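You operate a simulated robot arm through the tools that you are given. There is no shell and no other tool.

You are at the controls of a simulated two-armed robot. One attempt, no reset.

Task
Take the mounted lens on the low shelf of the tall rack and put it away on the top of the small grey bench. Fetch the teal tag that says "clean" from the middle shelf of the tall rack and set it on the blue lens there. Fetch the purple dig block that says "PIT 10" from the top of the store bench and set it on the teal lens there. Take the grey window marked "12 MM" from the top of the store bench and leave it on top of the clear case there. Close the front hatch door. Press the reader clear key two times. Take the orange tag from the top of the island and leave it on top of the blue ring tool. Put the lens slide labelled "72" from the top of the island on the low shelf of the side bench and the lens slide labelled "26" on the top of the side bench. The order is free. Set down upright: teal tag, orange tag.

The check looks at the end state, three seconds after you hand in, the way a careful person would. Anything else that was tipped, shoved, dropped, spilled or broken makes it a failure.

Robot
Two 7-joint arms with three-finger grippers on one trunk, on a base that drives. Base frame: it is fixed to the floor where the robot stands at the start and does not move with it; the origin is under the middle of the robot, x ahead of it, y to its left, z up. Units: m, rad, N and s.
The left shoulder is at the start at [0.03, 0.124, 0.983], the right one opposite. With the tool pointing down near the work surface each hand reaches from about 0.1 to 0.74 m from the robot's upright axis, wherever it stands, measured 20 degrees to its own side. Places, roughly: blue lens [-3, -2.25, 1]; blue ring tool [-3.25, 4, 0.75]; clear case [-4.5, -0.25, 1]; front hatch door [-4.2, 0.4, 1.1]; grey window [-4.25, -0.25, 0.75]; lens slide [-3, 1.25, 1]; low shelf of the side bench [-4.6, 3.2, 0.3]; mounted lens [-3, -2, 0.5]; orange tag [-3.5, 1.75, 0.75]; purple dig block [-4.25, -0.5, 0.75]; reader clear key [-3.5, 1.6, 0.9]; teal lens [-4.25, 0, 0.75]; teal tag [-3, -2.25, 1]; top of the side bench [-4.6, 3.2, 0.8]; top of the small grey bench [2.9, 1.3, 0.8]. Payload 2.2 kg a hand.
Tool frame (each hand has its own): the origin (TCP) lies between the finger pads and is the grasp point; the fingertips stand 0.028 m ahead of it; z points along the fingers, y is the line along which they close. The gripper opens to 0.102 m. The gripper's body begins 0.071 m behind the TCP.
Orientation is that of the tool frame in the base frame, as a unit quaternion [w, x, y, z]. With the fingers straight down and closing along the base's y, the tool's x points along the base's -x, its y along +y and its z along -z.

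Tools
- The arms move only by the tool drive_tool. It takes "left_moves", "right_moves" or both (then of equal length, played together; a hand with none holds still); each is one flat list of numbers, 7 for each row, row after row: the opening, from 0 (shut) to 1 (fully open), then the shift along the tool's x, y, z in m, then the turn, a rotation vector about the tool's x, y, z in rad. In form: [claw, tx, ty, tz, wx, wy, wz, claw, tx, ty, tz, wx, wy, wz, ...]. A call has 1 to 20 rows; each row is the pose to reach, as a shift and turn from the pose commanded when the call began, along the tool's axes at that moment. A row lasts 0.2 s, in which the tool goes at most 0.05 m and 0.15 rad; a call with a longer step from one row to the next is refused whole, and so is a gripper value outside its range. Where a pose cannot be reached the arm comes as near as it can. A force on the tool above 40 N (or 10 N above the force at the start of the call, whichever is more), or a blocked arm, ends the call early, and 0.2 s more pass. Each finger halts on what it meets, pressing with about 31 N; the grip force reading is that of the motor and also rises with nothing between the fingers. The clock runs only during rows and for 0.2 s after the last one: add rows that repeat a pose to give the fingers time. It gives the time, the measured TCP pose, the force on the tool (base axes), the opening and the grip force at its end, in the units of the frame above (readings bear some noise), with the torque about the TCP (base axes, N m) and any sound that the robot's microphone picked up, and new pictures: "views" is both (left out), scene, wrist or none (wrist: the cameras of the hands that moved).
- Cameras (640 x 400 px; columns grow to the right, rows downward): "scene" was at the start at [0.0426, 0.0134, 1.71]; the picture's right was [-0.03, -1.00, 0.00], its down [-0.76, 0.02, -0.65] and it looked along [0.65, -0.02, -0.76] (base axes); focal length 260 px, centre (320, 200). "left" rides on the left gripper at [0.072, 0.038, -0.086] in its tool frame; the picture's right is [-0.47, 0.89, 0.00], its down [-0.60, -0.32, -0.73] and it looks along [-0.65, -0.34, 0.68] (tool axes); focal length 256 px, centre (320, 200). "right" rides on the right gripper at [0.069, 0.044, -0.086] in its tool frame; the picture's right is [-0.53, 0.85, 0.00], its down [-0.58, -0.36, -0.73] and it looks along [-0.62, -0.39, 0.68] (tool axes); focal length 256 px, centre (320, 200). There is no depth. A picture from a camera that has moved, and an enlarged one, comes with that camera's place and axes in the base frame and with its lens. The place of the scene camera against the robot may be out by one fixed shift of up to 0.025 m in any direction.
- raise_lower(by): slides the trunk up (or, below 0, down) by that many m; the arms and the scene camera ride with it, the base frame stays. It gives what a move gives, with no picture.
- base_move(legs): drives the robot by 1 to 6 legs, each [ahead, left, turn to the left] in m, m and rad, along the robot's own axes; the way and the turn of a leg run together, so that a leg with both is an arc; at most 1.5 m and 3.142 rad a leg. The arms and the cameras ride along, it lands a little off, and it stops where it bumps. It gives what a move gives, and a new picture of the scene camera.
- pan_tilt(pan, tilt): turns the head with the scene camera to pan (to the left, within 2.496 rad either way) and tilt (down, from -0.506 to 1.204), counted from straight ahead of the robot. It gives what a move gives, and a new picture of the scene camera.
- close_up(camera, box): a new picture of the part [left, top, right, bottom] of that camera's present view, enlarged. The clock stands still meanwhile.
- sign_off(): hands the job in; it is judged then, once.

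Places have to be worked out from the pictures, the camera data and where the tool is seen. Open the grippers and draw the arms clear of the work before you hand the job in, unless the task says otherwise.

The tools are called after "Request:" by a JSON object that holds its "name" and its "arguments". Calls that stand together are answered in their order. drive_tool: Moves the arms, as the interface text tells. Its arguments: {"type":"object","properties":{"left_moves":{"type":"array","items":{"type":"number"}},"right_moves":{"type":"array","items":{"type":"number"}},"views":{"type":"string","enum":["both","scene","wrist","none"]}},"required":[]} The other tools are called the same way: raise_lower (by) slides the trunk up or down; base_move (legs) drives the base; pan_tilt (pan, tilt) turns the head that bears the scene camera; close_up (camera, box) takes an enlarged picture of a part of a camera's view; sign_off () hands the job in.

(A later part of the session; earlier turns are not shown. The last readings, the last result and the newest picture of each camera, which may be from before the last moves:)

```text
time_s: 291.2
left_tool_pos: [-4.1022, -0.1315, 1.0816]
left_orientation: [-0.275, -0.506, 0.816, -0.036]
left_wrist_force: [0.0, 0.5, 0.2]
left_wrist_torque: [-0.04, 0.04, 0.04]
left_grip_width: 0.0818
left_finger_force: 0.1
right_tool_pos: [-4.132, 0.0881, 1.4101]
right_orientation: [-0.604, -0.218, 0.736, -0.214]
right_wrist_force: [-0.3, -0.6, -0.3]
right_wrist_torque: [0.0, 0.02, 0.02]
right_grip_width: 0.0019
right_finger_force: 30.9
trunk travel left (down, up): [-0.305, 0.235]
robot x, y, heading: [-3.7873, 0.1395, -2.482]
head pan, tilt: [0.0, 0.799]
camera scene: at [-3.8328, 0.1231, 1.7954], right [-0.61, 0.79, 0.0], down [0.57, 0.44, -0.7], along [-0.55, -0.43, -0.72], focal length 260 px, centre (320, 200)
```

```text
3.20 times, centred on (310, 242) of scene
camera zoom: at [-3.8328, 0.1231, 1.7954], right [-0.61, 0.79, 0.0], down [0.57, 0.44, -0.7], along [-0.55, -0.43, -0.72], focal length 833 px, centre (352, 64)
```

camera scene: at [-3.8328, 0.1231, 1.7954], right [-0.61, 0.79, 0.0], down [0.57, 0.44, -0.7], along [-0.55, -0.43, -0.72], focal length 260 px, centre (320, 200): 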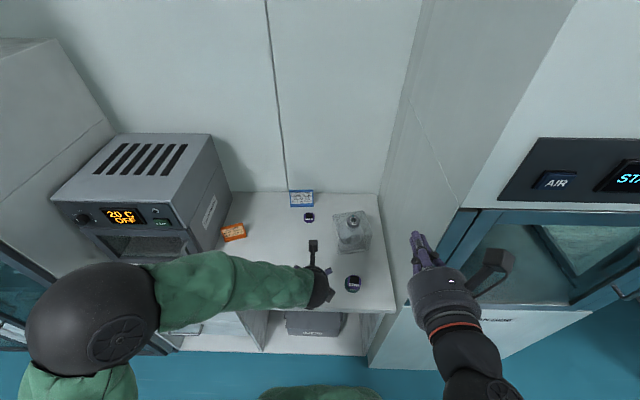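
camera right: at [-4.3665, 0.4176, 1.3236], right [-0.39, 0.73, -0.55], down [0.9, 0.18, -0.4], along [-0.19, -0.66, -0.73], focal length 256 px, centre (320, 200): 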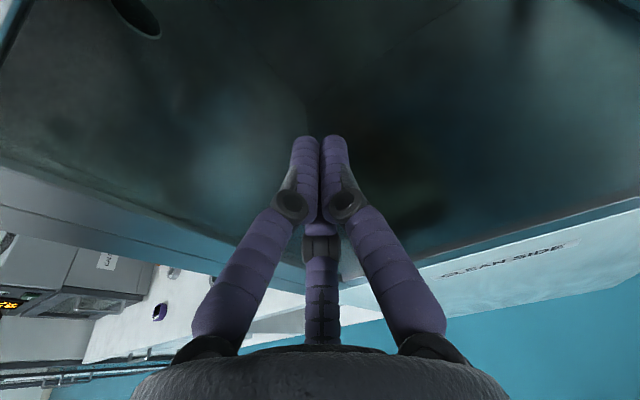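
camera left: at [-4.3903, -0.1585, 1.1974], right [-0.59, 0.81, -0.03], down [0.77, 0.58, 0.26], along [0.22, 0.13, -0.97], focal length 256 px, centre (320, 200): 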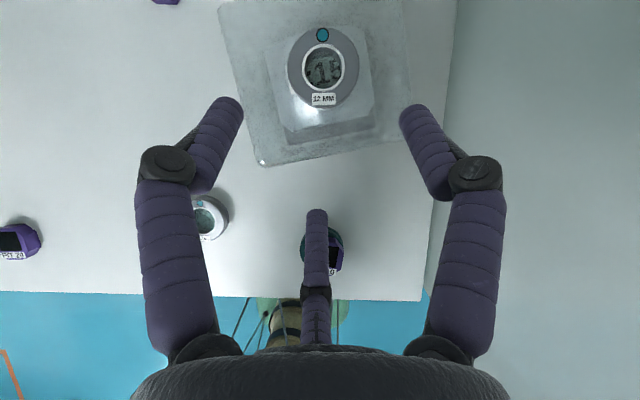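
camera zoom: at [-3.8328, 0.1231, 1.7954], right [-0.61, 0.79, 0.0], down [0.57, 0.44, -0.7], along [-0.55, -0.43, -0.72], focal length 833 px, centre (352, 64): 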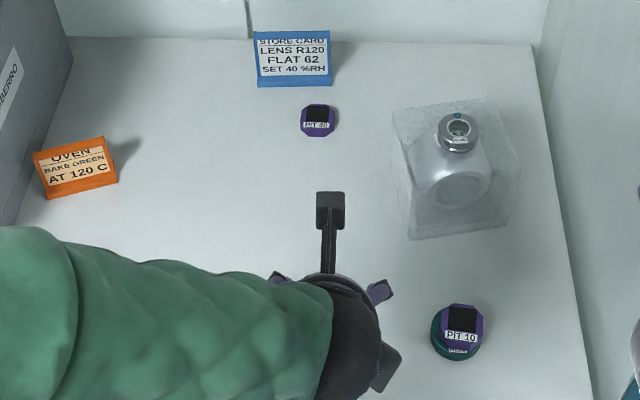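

Both placements look right. I tuck the left hand, back away from the bench and turn round to face the island.

Request:
{"name": "drive_tool", "arguments": {"left_moves": [0.6, -0.03, -0.015, -0.021, 0, 0, 0, 0.5, -0.0606, -0.0304, -0.0426, 0, 0, 0, 0.5, -0.0757, -0.038, -0.0533, 0, 0, 0], "views": "none"}}

Request:
{"name": "base_move", "arguments": {"legs": [[-0.26, 0, 0], [0, 0, 3.14]]}}

Request:
{"name": "pan_tilt", "arguments": {"pan": 0, "tilt": 0.6}}

Request:
{"name": "pan_tilt", "arguments": {"pan": 0.8, "tilt": 0.6}}

```text
time_s: 292.0
left_tool_pos: [-4.0251, -0.0711, 1.0787]
left_orientation: [-0.275, -0.507, 0.816, -0.037]
left_wrist_force: [0.3, -0.2, 0.2]
left_wrist_torque: [0.0, 0.04, -0.02]
left_grip_width: 0.0509
left_finger_force: 0.0
right_tool_pos: [-4.134, 0.0881, 1.4107]
right_orientation: [-0.605, -0.217, 0.736, -0.213]
right_wrist_force: [0.0, -0.8, 0.9]
right_wrist_torque: [0.0, -0.02, 0.03]
right_grip_width: 0.0018
right_finger_force: 31.1
trunk travel left (down, up): [-0.305, 0.235]
robot x, y, heading: [-3.7889, 0.1396, -2.485]
head pan, tilt: [0.0, 0.799]
```

```text
time_s: 301.3
left_tool_pos: [-3.3472, 0.5108, 1.0792]
left_orientation: [-0.038, 0.814, 0.511, 0.275]
left_wrist_force: [-0.2, 0.3, -0.5]
left_wrist_torque: [-0.03, 0.02, 0.02]
left_grip_width: 0.0509
left_finger_force: 0.0
right_tool_pos: [-3.2372, 0.3536, 1.4098]
right_orientation: [-0.217, 0.735, 0.222, 0.603]
right_wrist_force: [-0.6, 0.0, 0.0]
right_wrist_torque: [0.03, 0.0, 0.03]
right_grip_width: 0.0019
right_finger_force: 30.8
trunk travel left (down, up): [-0.305, 0.235]
robot x, y, heading: [-3.5801, 0.3006, 0.667]
head pan, tilt: [0.0, 0.799]
camera scene: at [-3.5456, 0.3464, 1.7953], right [0.62, -0.78, 0.0], down [-0.56, -0.44, -0.7], along [0.55, 0.43, -0.72], focal length 260 px, centre (320, 200)
```

scene: 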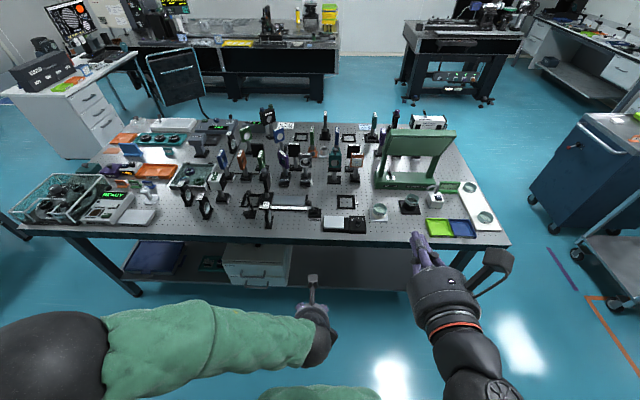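

```text
time_s: 302.0
left_tool_pos: [-3.3465, 0.5126, 1.0782]
left_orientation: [-0.039, 0.813, 0.512, 0.274]
left_wrist_force: [-0.1, -0.9, 0.0]
left_wrist_torque: [0.02, 0.05, 0.0]
left_grip_width: 0.051
left_finger_force: 0.0
right_tool_pos: [-3.2354, 0.3535, 1.4101]
right_orientation: [-0.216, 0.735, 0.221, 0.604]
right_wrist_force: [-0.1, -0.1, 0.4]
right_wrist_torque: [0.0, -0.03, 0.01]
right_grip_width: 0.0018
right_finger_force: 31.0
trunk travel left (down, up): [-0.305, 0.235]
robot x, y, heading: [-3.5797, 0.2985, 0.67]
head pan, tilt: [0.0, 0.6]
camera scene: at [-3.5395, 0.3511, 1.8121], right [0.62, -0.78, 0.0], down [-0.44, -0.35, -0.82], along [0.65, 0.51, -0.57], focal length 260 px, centre (320, 200)
```

scene: 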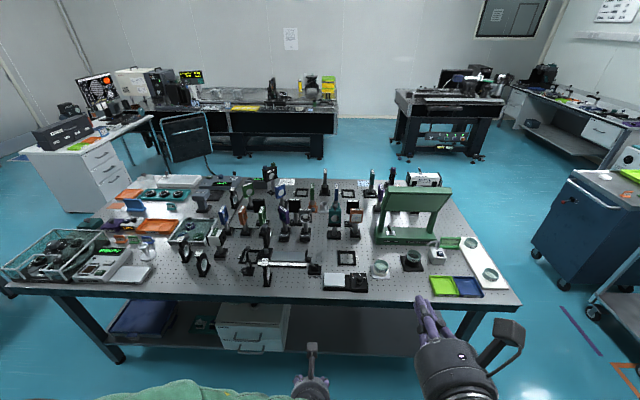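

```text
time_s: 303.1
left_tool_pos: [-3.3479, 0.5114, 1.0794]
left_orientation: [-0.038, 0.813, 0.512, 0.275]
left_wrist_force: [-0.1, -0.3, -0.5]
left_wrist_torque: [0.0, 0.02, 0.03]
left_grip_width: 0.051
left_finger_force: 0.0
right_tool_pos: [-3.2358, 0.354, 1.4108]
right_orientation: [-0.218, 0.735, 0.222, 0.602]
right_wrist_force: [-0.3, 0.2, 0.0]
right_wrist_torque: [0.0, -0.02, 0.01]
right_grip_width: 0.0021
right_finger_force: 30.7
trunk travel left (down, up): [-0.305, 0.235]
robot x, y, heading: [-3.5799, 0.2999, 0.671]
head pan, tilt: [0.799, 0.6]
camera scene: at [-3.5997, 0.3843, 1.8122], right [0.99, -0.1, 0.0], down [-0.06, -0.56, -0.83], along [0.09, 0.82, -0.56], focal length 260 px, centre (320, 200)
```

scene: 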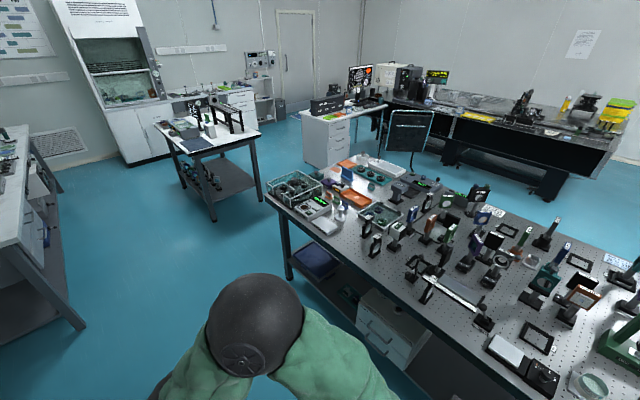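

The island holds many items; the reader (green display) is at its left end. I zoom in to find the orange tag, key and slides.

Request:
{"name": "pan_tilt", "arguments": {"pan": 0.3, "tilt": 0.7}}

Request:
{"name": "close_up", "arguments": {"camera": "scene", "box": [40, 120, 300, 280]}}

Request:
{"name": "close_up", "arguments": {"camera": "scene", "box": [280, 120, 540, 280]}}

```text
time_s: 304.1
left_tool_pos: [-3.3459, 0.5124, 1.0788]
left_orientation: [-0.038, 0.813, 0.511, 0.275]
left_wrist_force: [0.1, -0.3, -0.1]
left_wrist_torque: [-0.01, 0.0, -0.02]
left_grip_width: 0.0511
left_finger_force: 0.1
right_tool_pos: [-3.2353, 0.3542, 1.41]
right_orientation: [-0.217, 0.734, 0.222, 0.604]
right_wrist_force: [0.5, 0.4, 0.1]
right_wrist_torque: [0.01, 0.0, 0.01]
right_grip_width: 0.002
right_finger_force: 31.7
trunk travel left (down, up): [-0.305, 0.235]
robot x, y, heading: [-3.5798, 0.3009, 0.669]
head pan, tilt: [0.3, 0.7]
camera scene: at [-3.5608, 0.3665, 1.8036], right [0.82, -0.57, 0.0], down [-0.36, -0.53, -0.77], along [0.43, 0.63, -0.64], focal length 260 px, centre (320, 200)
```

scene: 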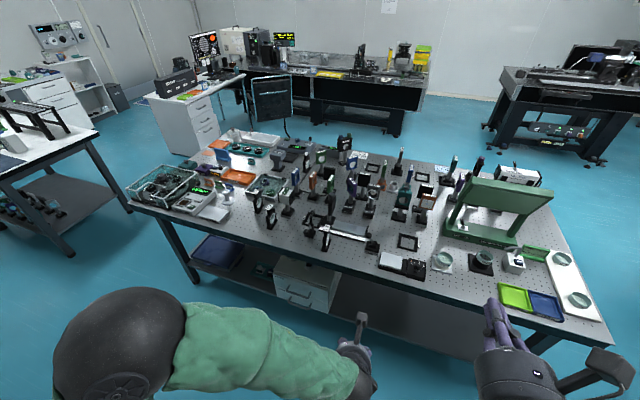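

```text
2.46 times, centred on (170, 200) of scene
camera zoom: at [-3.5608, 0.3665, 1.8036], right [0.82, -0.57, 0.0], down [-0.36, -0.53, -0.77], along [0.43, 0.63, -0.64], focal length 641 px, centre (689, 200)
```

zoom: 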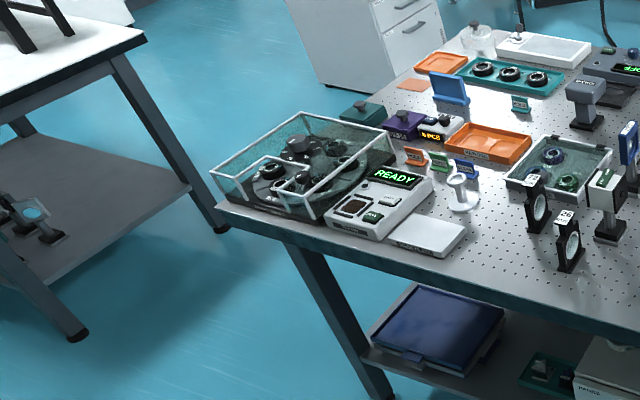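

```text
2.46 times, centred on (410, 200) of scene
camera zoom: at [-3.5608, 0.3665, 1.8036], right [0.82, -0.57, 0.0], down [-0.36, -0.53, -0.77], along [0.43, 0.63, -0.64], focal length 641 px, centre (98, 200)
```

zoom: 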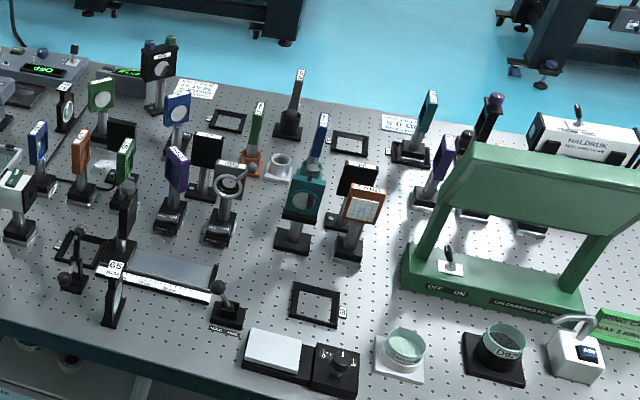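

The reader, the small orange/green/blue tags and ring-shaped lens slides are at the left end. I drive left along the island.

Request:
{"name": "base_move", "arguments": {"legs": [[0, 0.85, -0.018]]}}

Request:
{"name": "pan_tilt", "arguments": {"pan": 0, "tilt": 0.8}}

Request:
{"name": "close_up", "arguments": {"camera": "scene", "box": [200, 130, 480, 305]}}

```text
time_s: 308.6
left_tool_pos: [-3.8624, 1.1793, 1.0782]
left_orientation: [-0.035, 0.819, 0.502, 0.276]
left_wrist_force: [0.3, 0.8, 0.0]
left_wrist_torque: [-0.02, -0.01, -0.01]
left_grip_width: 0.0509
left_finger_force: 0.1
right_tool_pos: [-3.7559, 1.0212, 1.4101]
right_orientation: [-0.211, 0.737, 0.214, 0.605]
right_wrist_force: [-0.1, -0.6, 0.6]
right_wrist_torque: [0.03, -0.03, 0.0]
right_grip_width: 0.002
right_finger_force: 31.1
trunk travel left (down, up): [-0.305, 0.235]
robot x, y, heading: [-4.1008, 0.9734, 0.645]
head pan, tilt: [0.3, 0.7]
camera scene: at [-4.0805, 1.0404, 1.8035], right [0.81, -0.58, 0.0], down [-0.38, -0.52, -0.76], along [0.45, 0.62, -0.64], focal length 260 px, centre (320, 200)
```

scene: 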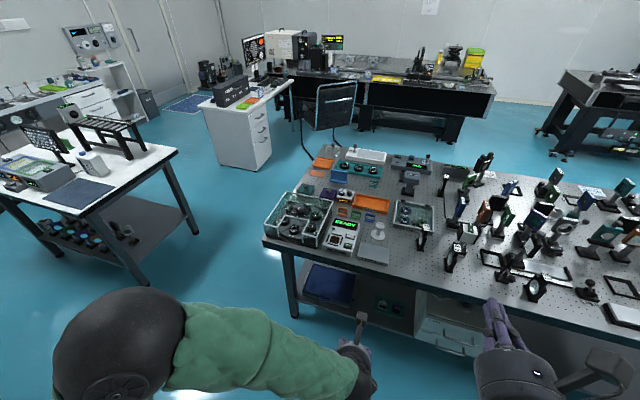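

```text
time_s: 309.4
left_tool_pos: [-3.8618, 1.1802, 1.0775]
left_orientation: [-0.036, 0.819, 0.502, 0.276]
left_wrist_force: [0.1, 0.4, -0.6]
left_wrist_torque: [0.0, -0.02, -0.01]
left_grip_width: 0.0509
left_finger_force: 0.1
right_tool_pos: [-3.7551, 1.0205, 1.4102]
right_orientation: [-0.211, 0.737, 0.214, 0.605]
right_wrist_force: [0.0, -1.1, 0.0]
right_wrist_torque: [-0.01, 0.02, 0.01]
right_grip_width: 0.0018
right_finger_force: 31.0
trunk travel left (down, up): [-0.305, 0.235]
robot x, y, heading: [-4.1013, 0.9741, 0.643]
head pan, tilt: [0.0, 0.799]
camera scene: at [-4.0653, 1.0196, 1.7953], right [0.6, -0.8, 0.0], down [-0.57, -0.43, -0.7], along [0.56, 0.42, -0.72], focal length 260 px, centre (320, 200)
```

scene: 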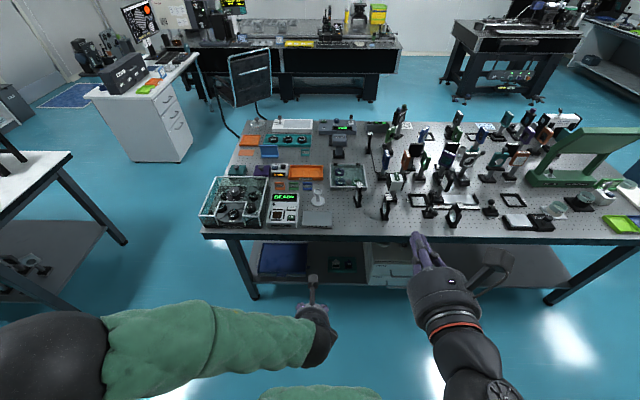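

```text
2.29 times, centred on (340, 218) of scene
camera zoom: at [-4.0653, 1.0196, 1.7953], right [0.6, -0.8, 0.0], down [-0.57, -0.43, -0.7], along [0.56, 0.42, -0.72], focal length 595 px, centre (274, 160)
```

zoom: 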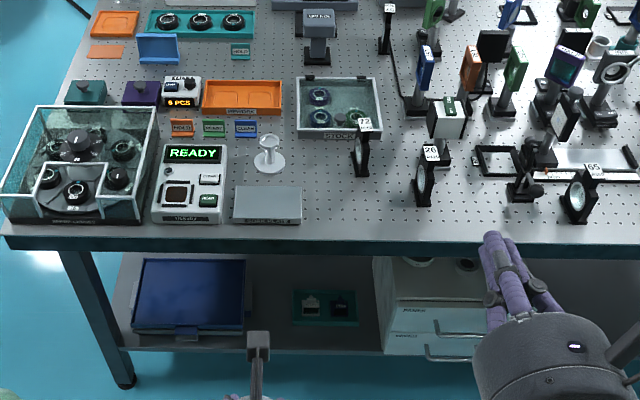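

Now visible: slides 72 and 26, orange tag, the reader with READY display. I zoom on the reader and tags.

Request:
{"name": "close_up", "arguments": {"camera": "scene", "box": [264, 178, 320, 232]}}

Request:
{"name": "close_up", "arguments": {"camera": "scene", "box": [340, 176, 420, 230]}}

```text
7.41 times, centred on (292, 205) of scene
camera zoom: at [-4.0653, 1.0196, 1.7953], right [0.6, -0.8, 0.0], down [-0.57, -0.43, -0.7], along [0.56, 0.42, -0.72], focal length 1928 px, centre (527, 163)
```

zoom: 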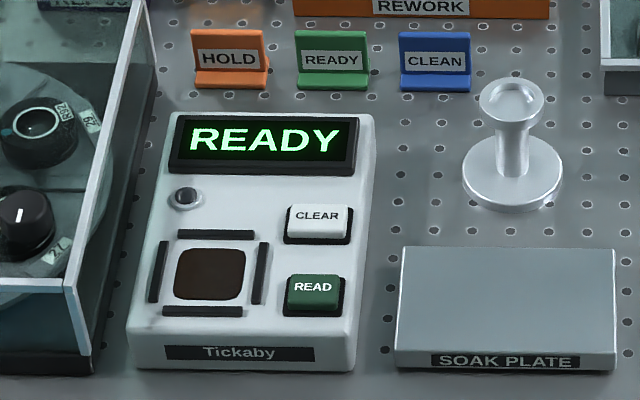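

```text
7.41 times, centred on (380, 203) of scene
camera zoom: at [-4.0653, 1.0196, 1.7953], right [0.6, -0.8, 0.0], down [-0.57, -0.43, -0.7], along [0.56, 0.42, -0.72], focal length 1928 px, centre (-124, 178)
```

zoom: 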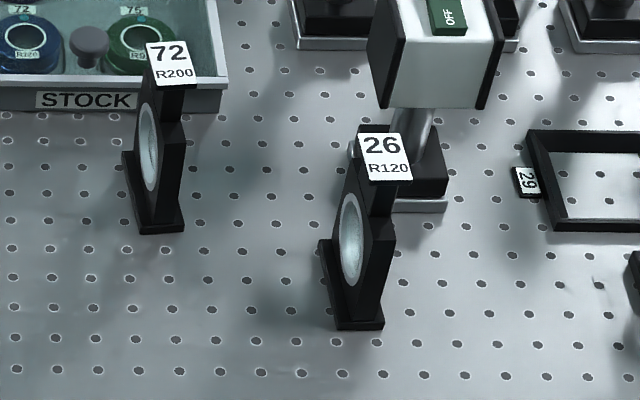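

CLEAR key ≈(D 1.797, R 3.406), HOLD tag ≈(1.627, 3.484), slides 26 ≈(1.836, 2.962) and 72 ≈(1.752, 3.086); island top z≈0.86. I drive closer.

Request:
{"name": "base_move", "arguments": {"legs": [[0.24, 0.08, 0.008]]}}

Request:
{"name": "drive_tool", "arguments": {"left_moves": [0.3, 0.02, 0, 0.0, 0, 0, 0, 0.1, 0.04, 0, 0, 0, 0, 0, 0, 0.06, 0, 0, 0, 0, 0, 0, 0.06, 0, 0, 0, 0, 0], "views": "both"}}

```text
time_s: 311.2
left_tool_pos: [-3.7225, 1.3942, 1.0789]
left_orientation: [-0.037, 0.816, 0.508, 0.274]
left_wrist_force: [0.9, 0.5, 1.1]
left_wrist_torque: [0.0, 0.01, -0.02]
left_grip_width: 0.0509
left_finger_force: 0.0
right_tool_pos: [-3.6133, 1.2353, 1.4104]
right_orientation: [-0.214, 0.737, 0.218, 0.603]
right_wrist_force: [-0.3, -0.2, -0.7]
right_wrist_torque: [0.0, -0.03, 0.0]
right_grip_width: 0.0023
right_finger_force: 31.0
trunk travel left (down, up): [-0.305, 0.235]
robot x, y, heading: [-3.9598, 1.1802, 0.66]
head pan, tilt: [0.0, 0.799]
camera scene: at [-3.9223, 1.2317, 1.7952], right [0.61, -0.79, 0.0], down [-0.57, -0.44, -0.7], along [0.55, 0.43, -0.72], focal length 260 px, centre (320, 200)
```

scene: 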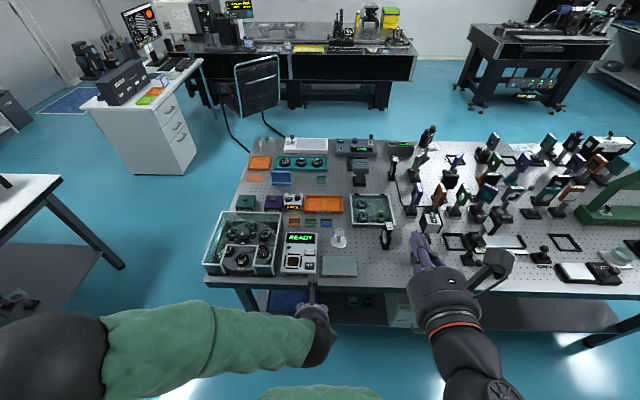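

```text
time_s: 312.2
left_tool_pos: [-3.7022, 1.4427, 1.1066]
left_orientation: [-0.037, 0.816, 0.508, 0.275]
left_wrist_force: [0.4, 0.2, -0.3]
left_wrist_torque: [-0.05, 0.01, -0.03]
left_grip_width: 0.0021
left_finger_force: 30.7
right_tool_pos: [-3.6124, 1.2345, 1.4097]
right_orientation: [-0.215, 0.736, 0.218, 0.604]
right_wrist_force: [-0.5, 0.5, 0.1]
right_wrist_torque: [0.0, 0.02, 0.0]
right_grip_width: 0.0021
right_finger_force: 30.9
trunk travel left (down, up): [-0.305, 0.235]
robot x, y, heading: [-3.9603, 1.1843, 0.657]
head pan, tilt: [0.0, 0.799]
camera scene: at [-3.9232, 1.2302, 1.7953], right [0.61, -0.79, 0.0], down [-0.57, -0.44, -0.7], along [0.55, 0.43, -0.72], focal length 260 px, centre (320, 200)
camera left: at [-3.6807, 1.4527, 1.2243], right [0.6, -0.8, -0.03], down [-0.77, -0.58, 0.26], along [-0.22, -0.13, -0.97], focal length 256 px, centre (320, 200)
```

scene: 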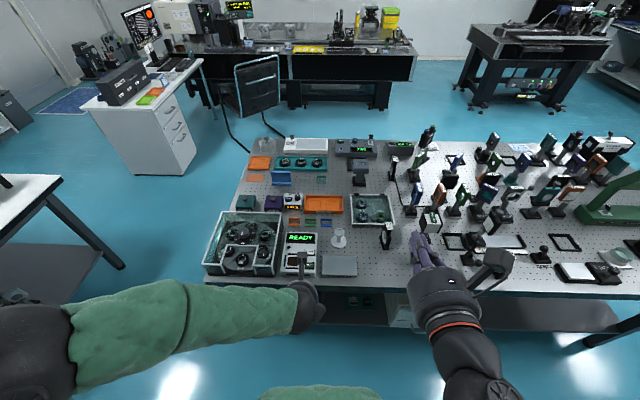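
left: 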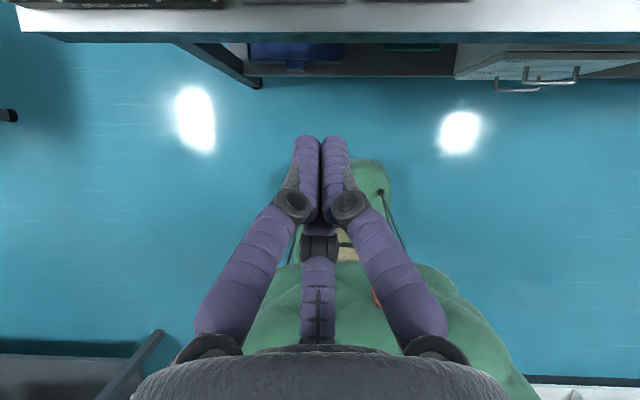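

I bring the closed left fingers to hover before the reader for a close look.

Request:
{"name": "drive_tool", "arguments": {"left_moves": [0, 0.0174, 0.0057, 0.0351, 0, 0, 0, 0, 0.0348, 0.0114, 0.0702, 0, 0, 0, 0, 0.0522, 0.017, 0.1054, 0, 0, 0, 0, 0.0696, 0.0227, 0.1405, 0, 0, 0, 0, 0.087, 0.0284, 0.1756, 0, 0, 0, 0, 0.087, 0.0284, 0.1756, 0, 0, 0], "views": "wrist"}}

Request:
{"name": "close_up", "arguments": {"camera": "left", "box": [200, 0, 440, 150]}}

```text
time_s: 313.6
left_tool_pos: [-3.5785, 1.5584, 1.0046]
left_orientation: [-0.037, 0.815, 0.508, 0.275]
left_wrist_force: [-0.8, -0.4, 0.5]
left_wrist_torque: [0.0, -0.01, -0.02]
left_grip_width: 0.0025
left_finger_force: 31.0
right_tool_pos: [-3.615, 1.2336, 1.4105]
right_orientation: [-0.216, 0.735, 0.219, 0.604]
right_wrist_force: [0.5, -0.7, -0.6]
right_wrist_torque: [-0.02, -0.02, 0.01]
right_grip_width: 0.0018
right_finger_force: 31.1
trunk travel left (down, up): [-0.305, 0.235]
robot x, y, heading: [-3.9633, 1.1804, 0.662]
head pan, tilt: [0.0, 0.799]
camera left: at [-3.5569, 1.5673, 1.1239], right [0.6, -0.8, -0.03], down [-0.77, -0.58, 0.26], along [-0.22, -0.13, -0.97], focal length 256 px, centre (320, 200)
```

left: 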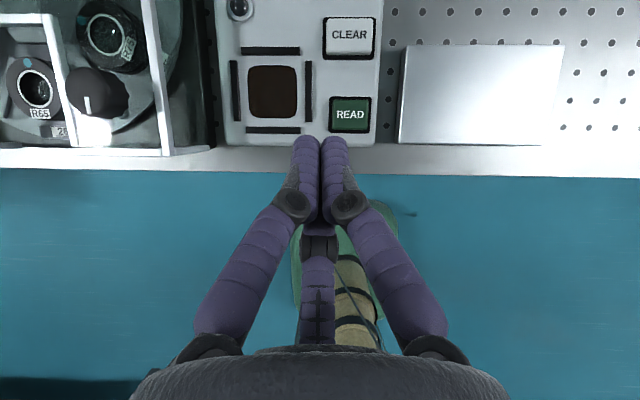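

```text
2.67 times, centred on (320, 75) of left
camera zoom: at [-3.5569, 1.5673, 1.1239], right [0.6, -0.8, -0.03], down [-0.77, -0.58, 0.26], along [-0.22, -0.13, -0.97], focal length 683 px, centre (320, 533)
```

zoom: 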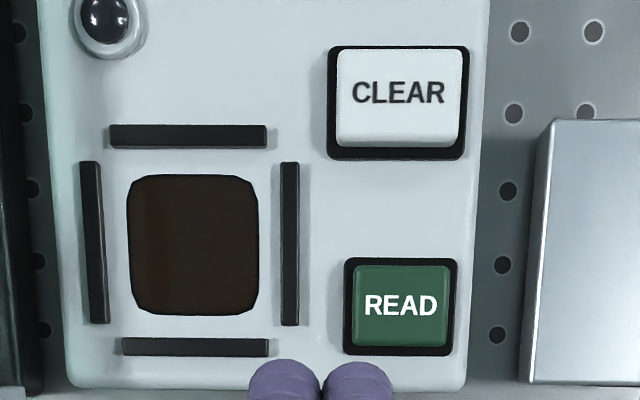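

The CLEAR key is at D≈1.809, R≈3.385. I position the fingertips just above it.

Request:
{"name": "drive_tool", "arguments": {"left_moves": [0, 0.018, 0.018, 0.015, 0, 0, 0, 0, 0.0539, 0.0532, 0.0446, 0, 0, 0, 0, 0.0423, 0.048, 0.0647, 0, 0, 0, 0, 0.0307, 0.0428, 0.0849, 0, 0, 0, 0, 0.0307, 0.0428, 0.0849, 0, 0, 0], "views": "wrist"}}

```text
refused: row 2 steps farther than a row can; nothing moved
```

The step was too large; I split it.

Request:
{"name": "drive_tool", "arguments": {"left_moves": [0, 0.018, 0.018, 0.015, 0, 0, 0, 0, 0.036, 0.036, 0.03, 0, 0, 0, 0, 0.0539, 0.0532, 0.0446, 0, 0, 0, 0, 0.0423, 0.048, 0.0647, 0, 0, 0, 0, 0.0307, 0.0428, 0.0849, 0, 0, 0, 0, 0.0307, 0.0428, 0.0849, 0, 0, 0], "views": "both"}}

Request:
{"name": "close_up", "arguments": {"camera": "left", "box": [240, 90, 400, 190]}}

Request:
{"name": "close_up", "arguments": {"camera": "scene", "box": [270, 215, 350, 285]}}

```text
time_s: 315.0
left_tool_pos: [-3.4962, 1.5902, 0.9609]
left_orientation: [-0.037, 0.816, 0.508, 0.275]
left_wrist_force: [-0.8, -0.1, 0.6]
left_wrist_torque: [0.02, 0.01, -0.01]
left_grip_width: 0.0019
left_finger_force: 30.7
right_tool_pos: [-3.6136, 1.234, 1.4105]
right_orientation: [-0.215, 0.736, 0.219, 0.603]
right_wrist_force: [0.8, -0.1, -0.9]
right_wrist_torque: [-0.01, 0.03, 0.02]
right_grip_width: 0.0022
right_finger_force: 30.4
trunk travel left (down, up): [-0.305, 0.235]
robot x, y, heading: [-3.959, 1.1832, 0.659]
head pan, tilt: [0.0, 0.799]
camera scene: at [-3.9237, 1.2301, 1.7953], right [0.61, -0.79, 0.0], down [-0.57, -0.44, -0.7], along [0.55, 0.43, -0.72], focal length 260 px, centre (320, 200)
camera left: at [-3.4744, 1.6007, 1.0781], right [0.6, -0.8, -0.03], down [-0.77, -0.58, 0.26], along [-0.22, -0.13, -0.97], focal length 256 px, centre (320, 200)
```

scene: 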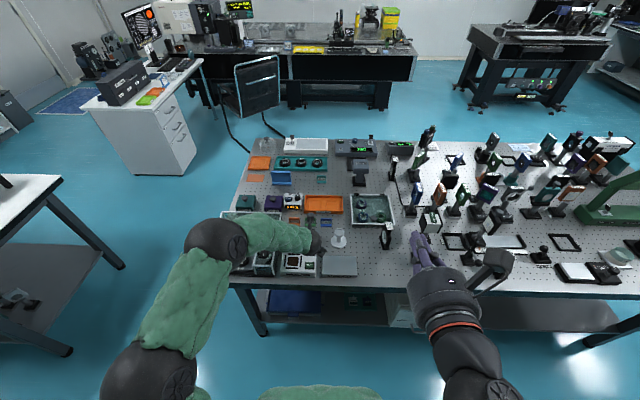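
left: 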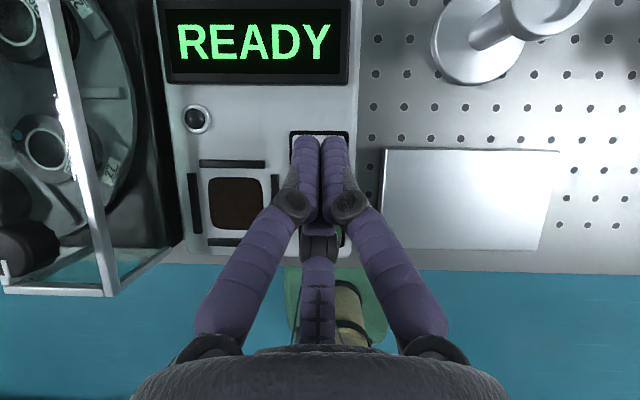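

```text
4.00 times, centred on (320, 140) of left
camera zoom: at [-3.4744, 1.6007, 1.0781], right [0.6, -0.8, -0.03], down [-0.77, -0.58, 0.26], along [-0.22, -0.13, -0.97], focal length 1024 px, centre (320, 440)
```

zoom: 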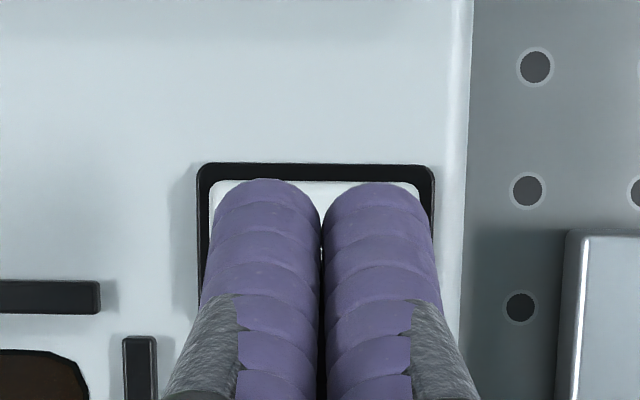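

```text
5.71 times, centred on (310, 250) of scene
camera zoom: at [-3.9237, 1.2301, 1.7953], right [0.61, -0.79, 0.0], down [-0.57, -0.44, -0.7], along [0.55, 0.43, -0.72], focal length 1488 px, centre (377, -86)
```

zoom: 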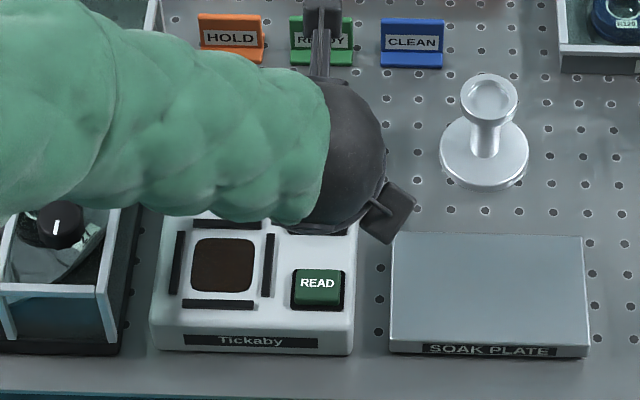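

The fingertips are right over CLEAR. I press down gradually.

Request:
{"name": "drive_tool", "arguments": {"left_moves": [0, -0.0049, -0.0022, 0.0085, 0, 0, 0, 0, -0.0097, -0.0044, 0.0169, 0, 0, 0, 0, -0.0122, -0.0055, 0.0212, 0, 0, 0], "views": "none"}}

Request:
{"name": "drive_tool", "arguments": {"left_moves": [0, -0.0015, -0.0007, 0.0025, 0, 0, 0, 0, -0.0029, -0.0013, 0.0051, 0, 0, 0], "views": "none"}}

Request:
{"name": "drive_tool", "arguments": {"left_moves": [0, -0.0015, -0.0007, 0.0025, 0, 0, 0, 0, -0.0029, -0.0013, 0.0051, 0, 0, 0], "views": "wrist"}}

```text
time_s: 315.8
left_tool_pos: [-3.497, 1.5911, 0.9345]
left_orientation: [-0.036, 0.816, 0.508, 0.274]
left_wrist_force: [0.4, -0.1, 0.6]
left_wrist_torque: [0.0, 0.02, -0.03]
left_grip_width: 0.0024
left_finger_force: 31.2
right_tool_pos: [-3.6141, 1.2341, 1.4097]
right_orientation: [-0.214, 0.736, 0.218, 0.605]
right_wrist_force: [0.9, 0.4, 0.2]
right_wrist_torque: [0.0, -0.01, 0.0]
right_grip_width: 0.0019
right_finger_force: 31.0
trunk travel left (down, up): [-0.305, 0.235]
robot x, y, heading: [-3.9556, 1.1825, 0.659]
head pan, tilt: [0.0, 0.799]
```

```text
time_s: 316.4
left_tool_pos: [-3.4955, 1.5933, 0.9289]
left_orientation: [-0.037, 0.816, 0.507, 0.276]
left_wrist_force: [0.5, 0.2, 0.6]
left_wrist_torque: [0.01, -0.03, 0.03]
left_grip_width: 0.002
left_finger_force: 31.1
right_tool_pos: [-3.6137, 1.2333, 1.4109]
right_orientation: [-0.214, 0.736, 0.218, 0.604]
right_wrist_force: [0.3, 0.2, -0.2]
right_wrist_torque: [0.01, -0.01, -0.03]
right_grip_width: 0.0018
right_finger_force: 31.3
trunk travel left (down, up): [-0.305, 0.235]
robot x, y, heading: [-3.9602, 1.184, 0.654]
head pan, tilt: [0.0, 0.799]
```

```text
time_s: 317.0
left_tool_pos: [-3.4952, 1.5917, 0.9247]
left_orientation: [-0.037, 0.815, 0.508, 0.276]
left_wrist_force: [-0.5, 2.3, 6.6]
left_wrist_torque: [0.06, -0.01, -0.01]
left_grip_width: 0.0021
left_finger_force: 31.1
right_tool_pos: [-3.6141, 1.2344, 1.4104]
right_orientation: [-0.215, 0.736, 0.219, 0.603]
right_wrist_force: [-0.1, 0.2, -0.1]
right_wrist_torque: [0.01, -0.01, 0.03]
right_grip_width: 0.0023
right_finger_force: 30.8
trunk travel left (down, up): [-0.305, 0.235]
robot x, y, heading: [-3.9608, 1.1887, 0.657]
head pan, tilt: [0.0, 0.799]
heard: click
camera left: at [-3.4745, 1.6029, 1.0417], right [0.6, -0.8, -0.03], down [-0.77, -0.58, 0.25], along [-0.22, -0.13, -0.97], focal length 256 px, centre (320, 200)
```

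left: 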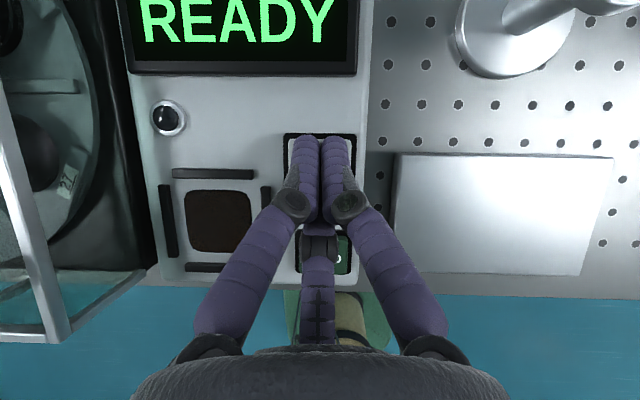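

A click was heard: first press done. I lift 15 mm to release it.

Request:
{"name": "drive_tool", "arguments": {"left_moves": [0, 0.0049, 0.0022, -0.0085, 0, 0, 0, 0, 0.0078, 0.0035, -0.0136, 0, 0, 0, 0, 0.0078, 0.0035, -0.0136, 0, 0, 0], "views": "none"}}

```text
time_s: 317.8
left_tool_pos: [-3.4949, 1.5921, 0.9391]
left_orientation: [-0.036, 0.816, 0.507, 0.274]
left_wrist_force: [-0.3, -0.2, 0.0]
left_wrist_torque: [0.01, 0.0, 0.01]
left_grip_width: 0.002
left_finger_force: 31.4
right_tool_pos: [-3.6124, 1.2345, 1.4099]
right_orientation: [-0.215, 0.735, 0.219, 0.604]
right_wrist_force: [-0.5, 0.0, -0.7]
right_wrist_torque: [0.03, 0.01, 0.01]
right_grip_width: 0.0019
right_finger_force: 31.5
trunk travel left (down, up): [-0.305, 0.235]
robot x, y, heading: [-3.957, 1.1834, 0.658]
head pan, tilt: [0.0, 0.799]
```

Released. Now the second press.

Request:
{"name": "drive_tool", "arguments": {"left_moves": [0, -0.0039, -0.0018, 0.0068, 0, 0, 0, 0, -0.0058, -0.0026, 0.0102, 0, 0, 0, 0, -0.0078, -0.0035, 0.0136, 0, 0, 0], "views": "none"}}

```text
time_s: 318.6
left_tool_pos: [-3.4961, 1.5915, 0.9245]
left_orientation: [-0.036, 0.815, 0.507, 0.276]
left_wrist_force: [-0.6, 2.3, 4.9]
left_wrist_torque: [0.09, -0.02, 0.04]
left_grip_width: 0.0022
left_finger_force: 31.1
right_tool_pos: [-3.6125, 1.235, 1.4105]
right_orientation: [-0.216, 0.735, 0.219, 0.604]
right_wrist_force: [-0.2, 0.0, 0.0]
right_wrist_torque: [-0.02, -0.01, -0.02]
right_grip_width: 0.0022
right_finger_force: 31.5
trunk travel left (down, up): [-0.305, 0.235]
robot x, y, heading: [-3.9588, 1.1853, 0.66]
head pan, tilt: [0.0, 0.799]
heard: click
```

Second click heard. I lift away, check the display and make the hand nearly vertical for the HOLD tag (to stay clear of the glass carousel).

Request:
{"name": "drive_tool", "arguments": {"left_moves": [0, 0.0219, 0.0098, -0.0381, 0, 0, 0, 0.2, 0.0438, 0.0196, -0.0762, 0.0487, -0.1054, -0.0068, 0.4, 0.0438, 0.0196, -0.0762, 0.0974, -0.2108, -0.0135, 0.6, 0.0438, 0.0196, -0.0762, 0.146, -0.3161, -0.0203, 0.7, 0.0438, 0.0196, -0.0762, 0.1947, -0.4215, -0.027, 0.7, 0.0438, 0.0196, -0.0762, 0.1947, -0.4215, -0.027], "views": "both"}}

Request:
{"name": "close_up", "arguments": {"camera": "scene", "box": [200, 170, 360, 280]}}

```text
time_s: 320.0
left_tool_pos: [-3.4968, 1.5906, 1.0142]
left_orientation: [-0.005, 0.841, 0.539, 0.048]
left_wrist_force: [0.0, 0.3, -0.6]
left_wrist_torque: [0.0, -0.02, -0.02]
left_grip_width: 0.0715
left_finger_force: 0.1
right_tool_pos: [-3.6151, 1.2357, 1.4106]
right_orientation: [-0.215, 0.735, 0.219, 0.604]
right_wrist_force: [0.2, 0.2, 0.8]
right_wrist_torque: [-0.03, 0.0, 0.0]
right_grip_width: 0.0022
right_finger_force: 31.0
trunk travel left (down, up): [-0.305, 0.235]
robot x, y, heading: [-3.9581, 1.1825, 0.655]
head pan, tilt: [0.0, 0.799]
camera scene: at [-3.9238, 1.23, 1.7953], right [0.61, -0.79, 0.0], down [-0.57, -0.44, -0.7], along [0.55, 0.43, -0.72], focal length 260 px, centre (320, 200)
camera left: at [-3.4387, 1.6349, 1.1092], right [0.61, -0.79, 0.0], down [-0.59, -0.46, 0.66], along [-0.52, -0.4, -0.75], focal length 256 px, centre (320, 200)
```

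scene: 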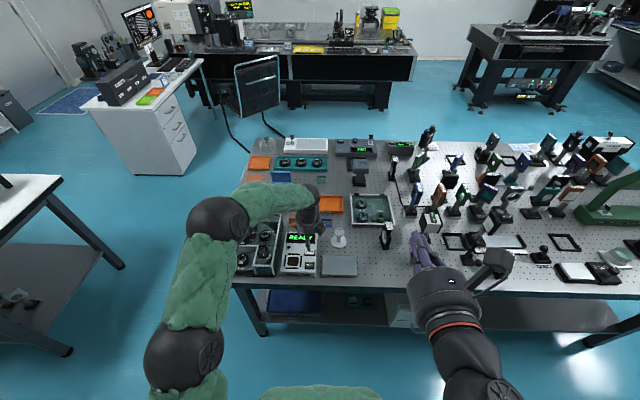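
left: 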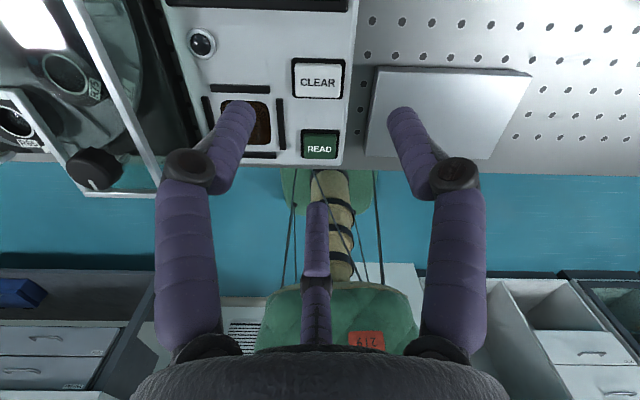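

```text
3.64 times, centred on (280, 225) of scene
camera zoom: at [-3.9238, 1.23, 1.7953], right [0.61, -0.79, 0.0], down [-0.57, -0.44, -0.7], along [0.55, 0.43, -0.72], focal length 947 px, centre (466, 109)
```

zoom: 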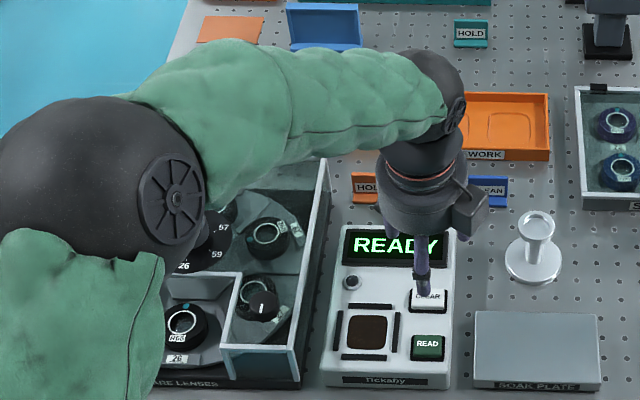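

Both presses registered and the reader is untouched. I drive 0.14 m closer so the near-vertical hand can reach the HOLD tag.

Request:
{"name": "base_move", "arguments": {"legs": [[0.14, 0.05, 0]]}}

Request:
{"name": "drive_tool", "arguments": {"left_moves": [0.7, 0, 0, 0, 0, 0, 0], "views": "wrist"}}

```text
time_s: 321.4
left_tool_pos: [-3.4152, 1.7155, 1.0128]
left_orientation: [-0.005, 0.841, 0.539, 0.048]
left_wrist_force: [0.0, 0.9, 0.1]
left_wrist_torque: [-0.06, 0.02, 0.01]
left_grip_width: 0.0715
left_finger_force: 0.1
right_tool_pos: [-3.5332, 1.3589, 1.4089]
right_orientation: [-0.215, 0.736, 0.219, 0.603]
right_wrist_force: [1.0, 0.3, -0.2]
right_wrist_torque: [-0.03, -0.02, -0.05]
right_grip_width: 0.0023
right_finger_force: 30.9
trunk travel left (down, up): [-0.305, 0.235]
robot x, y, heading: [-3.8767, 1.3083, 0.657]
head pan, tilt: [0.0, 0.799]
camera scene: at [-3.8422, 1.3561, 1.7952], right [0.61, -0.79, 0.0], down [-0.57, -0.44, -0.7], along [0.55, 0.43, -0.72], focal length 260 px, centre (320, 200)
```

scene: 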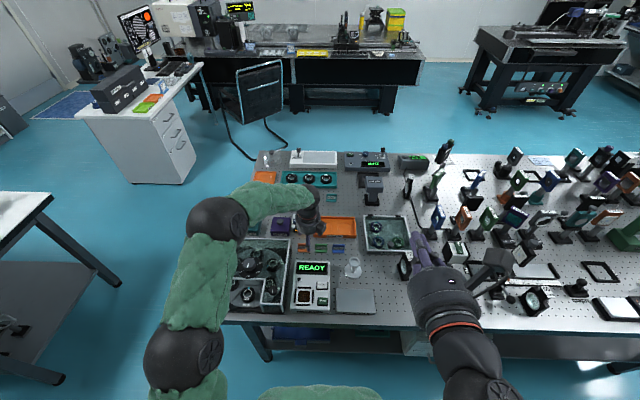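

```text
time_s: 321.8
left_tool_pos: [-3.417, 1.713, 1.0141]
left_orientation: [-0.004, 0.841, 0.539, 0.048]
left_wrist_force: [0.0, 0.7, -0.2]
left_wrist_torque: [0.01, 0.0, -0.03]
left_grip_width: 0.0712
left_finger_force: 0.1
right_tool_pos: [-3.5331, 1.3579, 1.4108]
right_orientation: [-0.214, 0.737, 0.218, 0.603]
right_wrist_force: [0.3, -0.3, -0.8]
right_wrist_torque: [0.01, -0.01, -0.01]
right_grip_width: 0.0022
right_finger_force: 30.8
trunk travel left (down, up): [-0.305, 0.235]
robot x, y, heading: [-3.8789, 1.3051, 0.653]
head pan, tilt: [0.0, 0.799]
camera left: at [-3.3584, 1.7581, 1.1088], right [0.61, -0.79, 0.0], down [-0.59, -0.46, 0.66], along [-0.52, -0.4, -0.75], focal length 256 px, centre (320, 200)
```

left: 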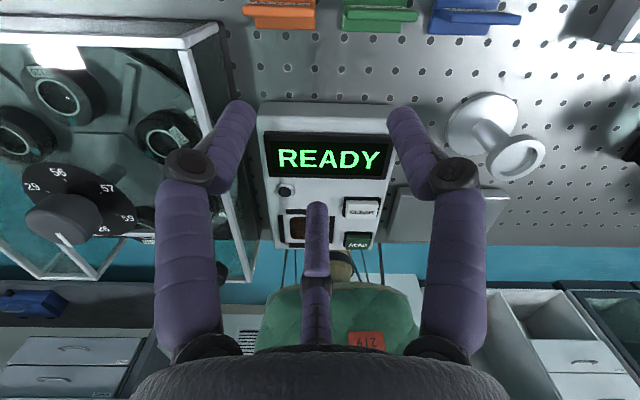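

The HOLD tag's base front is at D≈1.640, R≈3.463, right beside the glass carousel's corner. I move above it with the fingers narrowed.

Request:
{"name": "drive_tool", "arguments": {"left_moves": [0.66, 0.0352, 0.0017, 0.0032, 0, 0, 0, 0.66, 0.0703, 0.0033, 0.0064, 0, 0, 0, 0.66, 0.0673, 0.0017, 0.0403, 0, 0, 0, 0.66, 0.0673, 0.0017, 0.0403, 0, 0, 0], "views": "wrist"}}

Request:
{"name": "close_up", "arguments": {"camera": "left", "box": [200, 60, 440, 210]}}

```text
time_s: 322.8
left_tool_pos: [-3.383, 1.7787, 0.9814]
left_orientation: [-0.006, 0.841, 0.539, 0.049]
left_wrist_force: [0.6, -0.4, 0.2]
left_wrist_torque: [-0.01, 0.0, -0.01]
left_grip_width: 0.0673
left_finger_force: 0.1
right_tool_pos: [-3.5341, 1.3588, 1.41]
right_orientation: [-0.214, 0.736, 0.217, 0.604]
right_wrist_force: [0.7, -0.7, 0.0]
right_wrist_torque: [0.0, -0.01, 0.03]
right_grip_width: 0.0021
right_finger_force: 31.0
trunk travel left (down, up): [-0.305, 0.235]
robot x, y, heading: [-3.8782, 1.3066, 0.655]
head pan, tilt: [0.0, 0.799]
camera left: at [-3.3258, 1.8228, 1.0756], right [0.61, -0.79, 0.0], down [-0.59, -0.46, 0.66], along [-0.52, -0.4, -0.75], focal length 256 px, centre (320, 200)
```

left: 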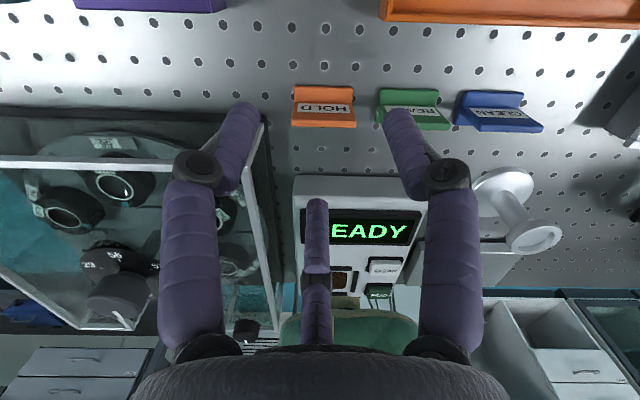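

```text
2.67 times, centred on (320, 135) of left
camera zoom: at [-3.3258, 1.8228, 1.0756], right [0.61, -0.79, 0.0], down [-0.59, -0.46, 0.66], along [-0.52, -0.4, -0.75], focal length 683 px, centre (320, 373)
```

zoom: 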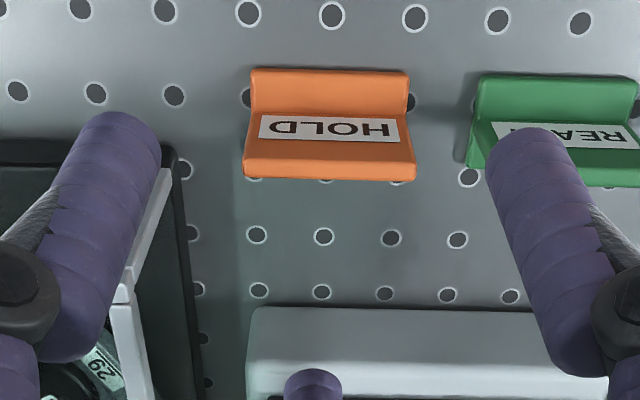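

The tag stands with ≈16–19 mm free on each side. I centre over its plate and descend partway.

Request:
{"name": "drive_tool", "arguments": {"left_moves": [0.655, -0.0106, -0.0044, -0.0011, 0, 0, 0, 0.655, -0.0128, -0.0055, 0.0239, 0, 0, 0, 0.655, -0.0156, -0.007, 0.0548, 0, 0, 0, 0.655, -0.0156, -0.007, 0.0548, 0, 0, 0], "views": "wrist"}}

Request:
{"name": "close_up", "arguments": {"camera": "left", "box": [200, 60, 440, 210]}}

```text
time_s: 323.8
left_tool_pos: [-3.3939, 1.7705, 0.9244]
left_orientation: [-0.004, 0.841, 0.539, 0.049]
left_wrist_force: [0.6, 0.6, -0.7]
left_wrist_torque: [0.01, -0.02, 0.03]
left_grip_width: 0.0668
left_finger_force: 0.0
right_tool_pos: [-3.5339, 1.3583, 1.4115]
right_orientation: [-0.213, 0.736, 0.217, 0.604]
right_wrist_force: [0.1, 0.0, 1.2]
right_wrist_torque: [-0.01, 0.03, 0.0]
right_grip_width: 0.0022
right_finger_force: 30.8
trunk travel left (down, up): [-0.305, 0.235]
robot x, y, heading: [-3.8789, 1.3089, 0.657]
head pan, tilt: [0.0, 0.799]
camera left: at [-3.3352, 1.8136, 1.0181], right [0.61, -0.79, 0.0], down [-0.59, -0.46, 0.66], along [-0.52, -0.4, -0.75], focal length 256 px, centre (320, 200)
```

left: 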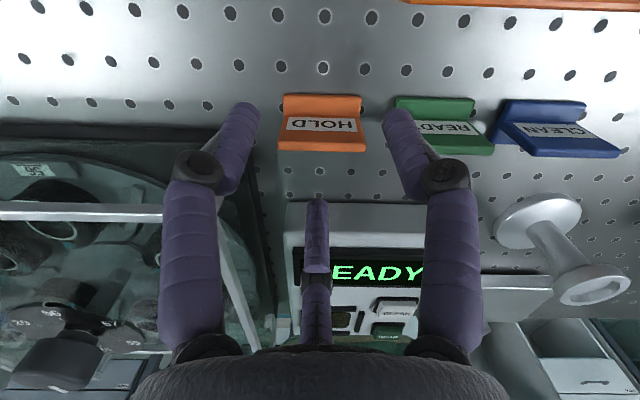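

```text
2.67 times, centred on (320, 135) of left
camera zoom: at [-3.3352, 1.8136, 1.0181], right [0.61, -0.79, 0.0], down [-0.59, -0.46, 0.66], along [-0.52, -0.4, -0.75], focal length 683 px, centre (320, 373)
```

zoom: 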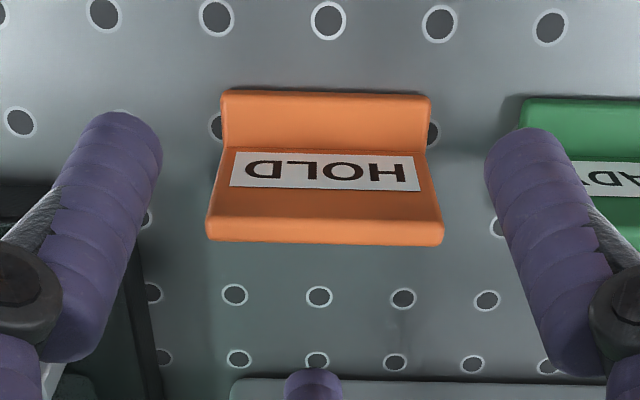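

Centred. I go down the last 33 mm and close.

Request:
{"name": "drive_tool", "arguments": {"left_moves": [0.655, -0.0004, 0.0003, 0.017, 0, 0, 0, 0.655, -0.0008, 0.0007, 0.033, 0, 0, 0, 0.655, -0.0008, 0.0007, 0.033, 0, 0, 0, 0.5, -0.0008, 0.0007, 0.033, 0, 0, 0, 0.3, -0.0008, 0.0007, 0.033, 0, 0, 0, 0.1, -0.0008, 0.0007, 0.033, 0, 0, 0, 0.1, -0.0008, 0.0007, 0.033, 0, 0, 0], "views": "wrist"}}

Request:
{"name": "close_up", "arguments": {"camera": "left", "box": [200, 60, 440, 210]}}

```text
time_s: 325.4
left_tool_pos: [-3.389, 1.7718, 0.8912]
left_orientation: [-0.005, 0.841, 0.54, 0.047]
left_wrist_force: [-0.1, 0.7, 0.7]
left_wrist_torque: [0.05, -0.01, 0.03]
left_grip_width: 0.0113
left_finger_force: 0.9
right_tool_pos: [-3.5338, 1.3599, 1.4105]
right_orientation: [-0.215, 0.736, 0.219, 0.604]
right_wrist_force: [-0.4, 0.0, 0.4]
right_wrist_torque: [0.02, 0.02, 0.01]
right_grip_width: 0.0022
right_finger_force: 30.9
trunk travel left (down, up): [-0.305, 0.235]
robot x, y, heading: [-3.8779, 1.3087, 0.66]
head pan, tilt: [0.0, 0.799]
camera left: at [-3.3316, 1.8147, 0.9852], right [0.61, -0.79, 0.0], down [-0.59, -0.46, 0.66], along [-0.52, -0.4, -0.75], focal length 256 px, centre (320, 200)
```

left: 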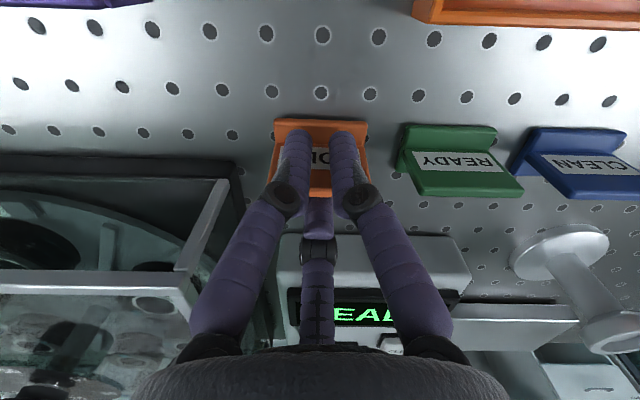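

```text
2.67 times, centred on (320, 135) of left
camera zoom: at [-3.3316, 1.8147, 0.9852], right [0.61, -0.79, 0.0], down [-0.59, -0.46, 0.66], along [-0.52, -0.4, -0.75], focal length 683 px, centre (320, 373)
```

zoom: 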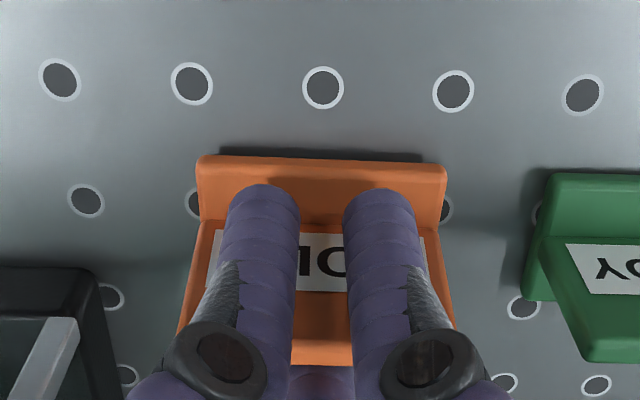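

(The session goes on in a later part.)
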